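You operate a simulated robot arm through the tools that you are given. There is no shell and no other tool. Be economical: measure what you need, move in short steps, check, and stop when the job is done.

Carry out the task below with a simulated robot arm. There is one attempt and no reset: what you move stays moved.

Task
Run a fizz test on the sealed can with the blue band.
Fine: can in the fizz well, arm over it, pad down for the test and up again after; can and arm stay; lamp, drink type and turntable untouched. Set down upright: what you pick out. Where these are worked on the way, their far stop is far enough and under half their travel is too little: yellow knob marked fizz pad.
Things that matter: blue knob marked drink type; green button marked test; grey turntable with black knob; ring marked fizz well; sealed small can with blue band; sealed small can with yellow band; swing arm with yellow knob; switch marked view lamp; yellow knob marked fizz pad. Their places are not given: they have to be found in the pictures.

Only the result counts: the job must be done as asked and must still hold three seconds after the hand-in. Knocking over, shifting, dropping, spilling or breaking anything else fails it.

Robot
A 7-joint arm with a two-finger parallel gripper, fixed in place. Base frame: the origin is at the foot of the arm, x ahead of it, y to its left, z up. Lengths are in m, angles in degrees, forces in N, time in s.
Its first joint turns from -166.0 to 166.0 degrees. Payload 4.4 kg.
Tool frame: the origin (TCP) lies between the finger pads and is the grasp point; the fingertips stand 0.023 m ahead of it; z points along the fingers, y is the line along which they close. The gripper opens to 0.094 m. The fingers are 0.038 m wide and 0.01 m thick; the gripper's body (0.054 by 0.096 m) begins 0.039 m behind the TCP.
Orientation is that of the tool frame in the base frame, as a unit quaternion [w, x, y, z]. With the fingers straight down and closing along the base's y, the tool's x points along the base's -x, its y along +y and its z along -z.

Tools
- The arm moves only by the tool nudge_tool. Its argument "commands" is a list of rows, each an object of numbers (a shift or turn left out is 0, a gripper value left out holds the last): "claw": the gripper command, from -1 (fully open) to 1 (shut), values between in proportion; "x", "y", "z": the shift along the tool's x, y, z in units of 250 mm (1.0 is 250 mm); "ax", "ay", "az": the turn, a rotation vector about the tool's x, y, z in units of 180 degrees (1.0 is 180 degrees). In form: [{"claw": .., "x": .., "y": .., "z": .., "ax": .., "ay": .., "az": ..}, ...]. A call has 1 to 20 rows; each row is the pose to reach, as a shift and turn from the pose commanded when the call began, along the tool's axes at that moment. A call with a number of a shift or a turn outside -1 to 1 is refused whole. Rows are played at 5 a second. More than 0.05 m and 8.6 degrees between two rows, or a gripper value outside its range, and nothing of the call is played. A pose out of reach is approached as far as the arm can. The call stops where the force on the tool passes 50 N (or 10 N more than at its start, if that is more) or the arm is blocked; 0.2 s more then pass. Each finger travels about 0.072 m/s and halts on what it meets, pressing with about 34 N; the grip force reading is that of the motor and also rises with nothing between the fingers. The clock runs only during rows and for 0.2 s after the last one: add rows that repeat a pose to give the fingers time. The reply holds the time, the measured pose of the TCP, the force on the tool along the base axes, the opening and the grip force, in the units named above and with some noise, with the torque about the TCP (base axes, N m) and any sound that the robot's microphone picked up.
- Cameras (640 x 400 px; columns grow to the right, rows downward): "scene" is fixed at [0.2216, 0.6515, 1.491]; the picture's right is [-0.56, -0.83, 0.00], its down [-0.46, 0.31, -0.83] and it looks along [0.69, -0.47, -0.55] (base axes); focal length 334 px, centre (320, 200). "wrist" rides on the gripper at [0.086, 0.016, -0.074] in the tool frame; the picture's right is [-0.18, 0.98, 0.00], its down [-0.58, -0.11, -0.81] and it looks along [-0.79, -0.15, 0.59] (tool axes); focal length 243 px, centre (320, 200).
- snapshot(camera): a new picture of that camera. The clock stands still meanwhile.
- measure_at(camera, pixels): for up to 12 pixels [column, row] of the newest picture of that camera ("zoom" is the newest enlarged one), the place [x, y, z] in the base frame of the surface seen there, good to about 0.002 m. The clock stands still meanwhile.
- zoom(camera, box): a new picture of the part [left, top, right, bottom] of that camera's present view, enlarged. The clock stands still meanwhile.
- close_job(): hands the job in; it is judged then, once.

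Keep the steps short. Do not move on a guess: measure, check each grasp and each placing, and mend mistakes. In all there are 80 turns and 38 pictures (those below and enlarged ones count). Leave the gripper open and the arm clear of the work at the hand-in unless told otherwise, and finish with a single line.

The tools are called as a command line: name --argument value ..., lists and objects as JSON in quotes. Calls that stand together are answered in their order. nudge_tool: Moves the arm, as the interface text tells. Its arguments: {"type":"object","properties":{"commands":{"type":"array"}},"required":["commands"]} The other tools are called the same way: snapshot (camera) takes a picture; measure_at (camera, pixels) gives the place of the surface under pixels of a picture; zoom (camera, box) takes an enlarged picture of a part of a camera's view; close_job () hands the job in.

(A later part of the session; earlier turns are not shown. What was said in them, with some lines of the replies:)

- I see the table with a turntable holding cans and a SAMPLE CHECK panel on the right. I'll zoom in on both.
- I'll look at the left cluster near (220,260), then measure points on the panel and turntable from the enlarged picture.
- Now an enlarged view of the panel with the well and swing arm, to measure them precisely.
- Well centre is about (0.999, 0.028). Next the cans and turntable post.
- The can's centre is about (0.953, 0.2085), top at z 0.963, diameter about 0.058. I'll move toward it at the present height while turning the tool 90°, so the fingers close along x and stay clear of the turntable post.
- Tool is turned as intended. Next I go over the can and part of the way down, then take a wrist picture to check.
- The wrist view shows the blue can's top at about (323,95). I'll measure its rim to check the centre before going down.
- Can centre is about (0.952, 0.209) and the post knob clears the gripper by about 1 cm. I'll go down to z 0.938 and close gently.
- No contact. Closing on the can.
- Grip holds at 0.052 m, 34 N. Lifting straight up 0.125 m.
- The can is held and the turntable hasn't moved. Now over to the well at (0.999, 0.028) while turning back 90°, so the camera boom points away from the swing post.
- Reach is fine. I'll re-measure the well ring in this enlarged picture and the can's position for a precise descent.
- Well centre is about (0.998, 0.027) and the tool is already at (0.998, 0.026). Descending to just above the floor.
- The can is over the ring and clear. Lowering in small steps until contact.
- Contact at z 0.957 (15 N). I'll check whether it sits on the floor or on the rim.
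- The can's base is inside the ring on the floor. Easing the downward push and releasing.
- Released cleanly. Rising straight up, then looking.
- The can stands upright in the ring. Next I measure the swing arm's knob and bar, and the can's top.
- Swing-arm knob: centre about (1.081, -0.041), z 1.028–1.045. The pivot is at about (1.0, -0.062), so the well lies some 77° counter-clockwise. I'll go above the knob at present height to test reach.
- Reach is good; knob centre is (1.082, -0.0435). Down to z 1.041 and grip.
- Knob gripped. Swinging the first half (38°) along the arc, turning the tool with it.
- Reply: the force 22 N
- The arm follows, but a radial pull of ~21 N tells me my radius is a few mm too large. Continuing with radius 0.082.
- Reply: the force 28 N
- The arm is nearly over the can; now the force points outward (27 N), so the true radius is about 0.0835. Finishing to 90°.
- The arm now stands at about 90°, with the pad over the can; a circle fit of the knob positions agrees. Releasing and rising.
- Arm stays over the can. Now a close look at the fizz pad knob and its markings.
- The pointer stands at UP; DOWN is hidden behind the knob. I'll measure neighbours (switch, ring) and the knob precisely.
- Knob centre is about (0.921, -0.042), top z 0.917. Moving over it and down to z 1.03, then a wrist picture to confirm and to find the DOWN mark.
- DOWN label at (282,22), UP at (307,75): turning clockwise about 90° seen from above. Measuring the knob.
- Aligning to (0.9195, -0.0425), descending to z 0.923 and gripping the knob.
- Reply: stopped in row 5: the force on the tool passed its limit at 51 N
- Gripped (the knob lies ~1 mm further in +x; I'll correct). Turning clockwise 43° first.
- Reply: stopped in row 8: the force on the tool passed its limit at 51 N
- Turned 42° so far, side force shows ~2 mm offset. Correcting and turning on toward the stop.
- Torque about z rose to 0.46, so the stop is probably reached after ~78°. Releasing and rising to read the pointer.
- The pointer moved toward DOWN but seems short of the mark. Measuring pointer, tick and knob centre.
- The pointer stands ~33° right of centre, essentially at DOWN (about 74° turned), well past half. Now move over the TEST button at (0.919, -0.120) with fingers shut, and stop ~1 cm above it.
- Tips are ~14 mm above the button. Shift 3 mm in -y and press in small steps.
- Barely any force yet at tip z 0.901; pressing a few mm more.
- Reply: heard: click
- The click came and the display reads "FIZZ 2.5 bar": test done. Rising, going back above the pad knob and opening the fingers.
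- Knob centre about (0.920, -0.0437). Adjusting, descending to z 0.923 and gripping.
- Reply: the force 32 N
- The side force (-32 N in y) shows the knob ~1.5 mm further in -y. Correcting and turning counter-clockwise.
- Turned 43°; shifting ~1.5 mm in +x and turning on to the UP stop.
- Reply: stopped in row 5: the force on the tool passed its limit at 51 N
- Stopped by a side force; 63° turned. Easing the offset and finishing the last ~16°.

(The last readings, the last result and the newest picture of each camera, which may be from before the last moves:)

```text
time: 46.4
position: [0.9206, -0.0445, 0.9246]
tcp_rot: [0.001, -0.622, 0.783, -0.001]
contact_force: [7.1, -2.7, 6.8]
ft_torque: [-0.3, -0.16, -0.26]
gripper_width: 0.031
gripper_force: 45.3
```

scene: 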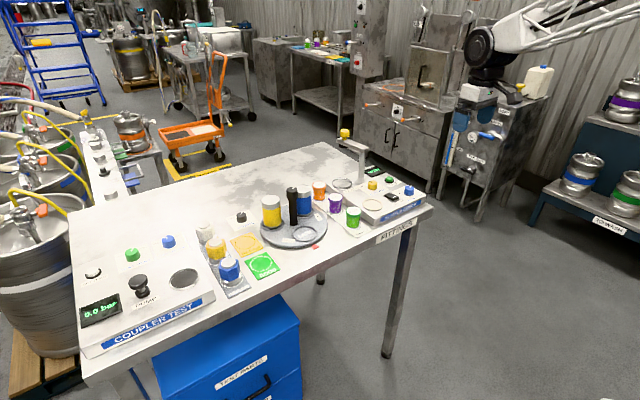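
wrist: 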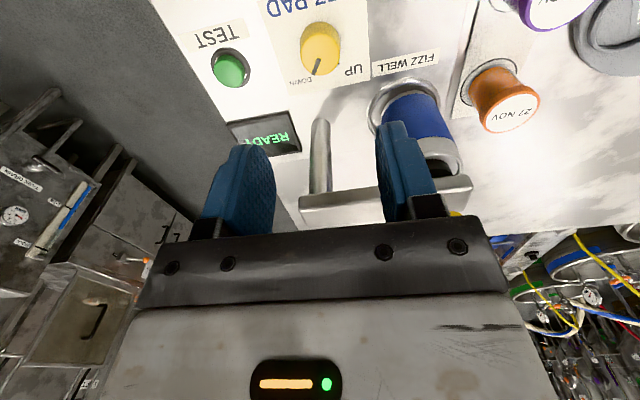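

Turned ~79° and torque shows the stop. Releasing and rising to read the pointer.

nudge_tool --commands '[{"claw": 0.2}, {"claw": -0.2}, {"claw": -0.4}, {"claw": -0.4, "z": -0.15}, {"z": -0.3}, {"z": -0.45}, {"z": -0.6}, {"z": -0.6}]'

zoom --camera "scene" --box '[328, 135, 424, 195]'

zoom --camera "wrist" --box '[220, 0, 420, 125]'

```text
time: 48.2
position: [0.917, -0.0454, 1.073]
tcp_rot: [0.001, -0.622, 0.783, -0.001]
contact_force: [0.4, -0.2, -0.6]
ft_torque: [0.02, 0.01, 0.01]
gripper_width: 0.0658
gripper_force: 0.0
```

```text
6.67 times, centred on (376, 165) of scene
```

zoom: 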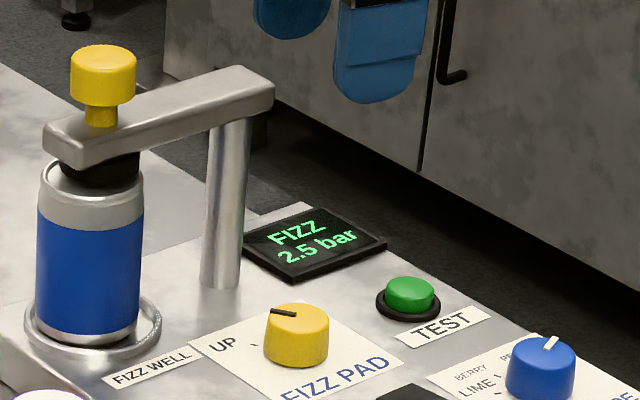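

```text
3.20 times, centred on (320, 62) of wrist
```

zoom: 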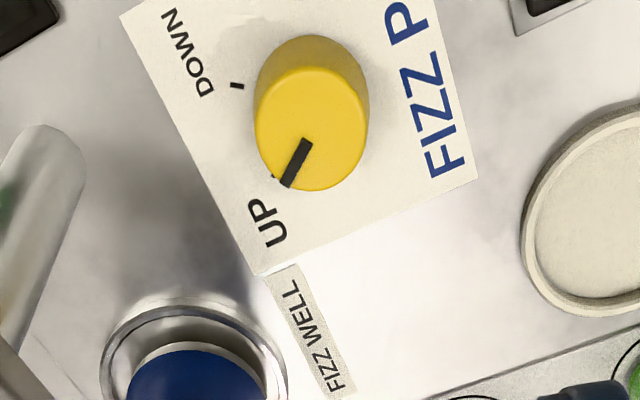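

The pointer is back at UP by eye; I'll verify its angle against the tick.

measure_at --camera "zoom" --pixels '[[306, 141], [286, 184], [272, 176], [311, 128], [237, 85]]'

```text
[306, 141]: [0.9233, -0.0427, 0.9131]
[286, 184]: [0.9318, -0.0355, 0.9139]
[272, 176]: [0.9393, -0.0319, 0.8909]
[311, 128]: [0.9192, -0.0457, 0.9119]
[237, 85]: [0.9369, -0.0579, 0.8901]
```

The pointer is at 39–40° left, same as at the start: UP. Raising the arm and backing away with the gripper open.

nudge_tool --commands '[{"claw": -1, "z": -0.15}, {"z": -0.3}, {"z": -0.45}, {"z": -0.45, "y": 0.15}, {"z": -0.45, "y": 0.3}, {"z": -0.45, "y": 0.45}, {"z": -0.45, "y": 0.6}, {"z": -0.45, "y": 0.75}, {"z": -0.45, "y": 0.75}]'

zoom --camera "scene" --box '[230, 120, 440, 251]'

```text
time: 50.2
position: [0.7359, -0.0036, 1.1839]
tcp_rot: [0.001, -0.622, 0.783, 0.0]
contact_force: [-0.3, 0.7, 0.1]
ft_torque: [-0.03, 0.0, -0.04]
gripper_width: 0.0938
gripper_force: 0.1
```

```text
3.05 times, centred on (335, 186) of scene
```

zoom: 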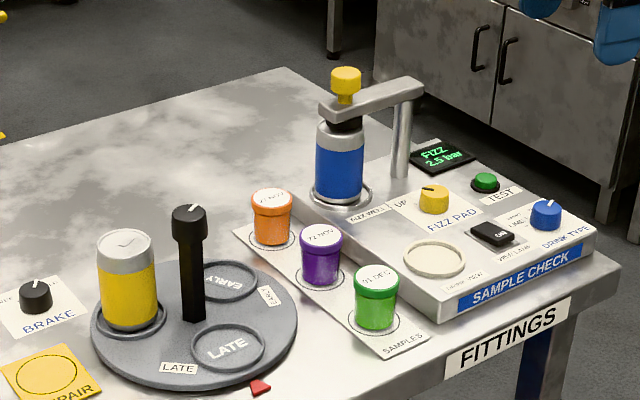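

Everything is in place: the can is in the well, the arm is over it, the pad knob is at UP, and the lamp, drink type and turntable are unchanged. Handing in.

close_job

```text
The job is handed in.
```

The blue-band can had its fizz test: the display reads FIZZ 2.5 bar, the pad knob is back at UP, and the can and swing arm are still in place at the fizz well.
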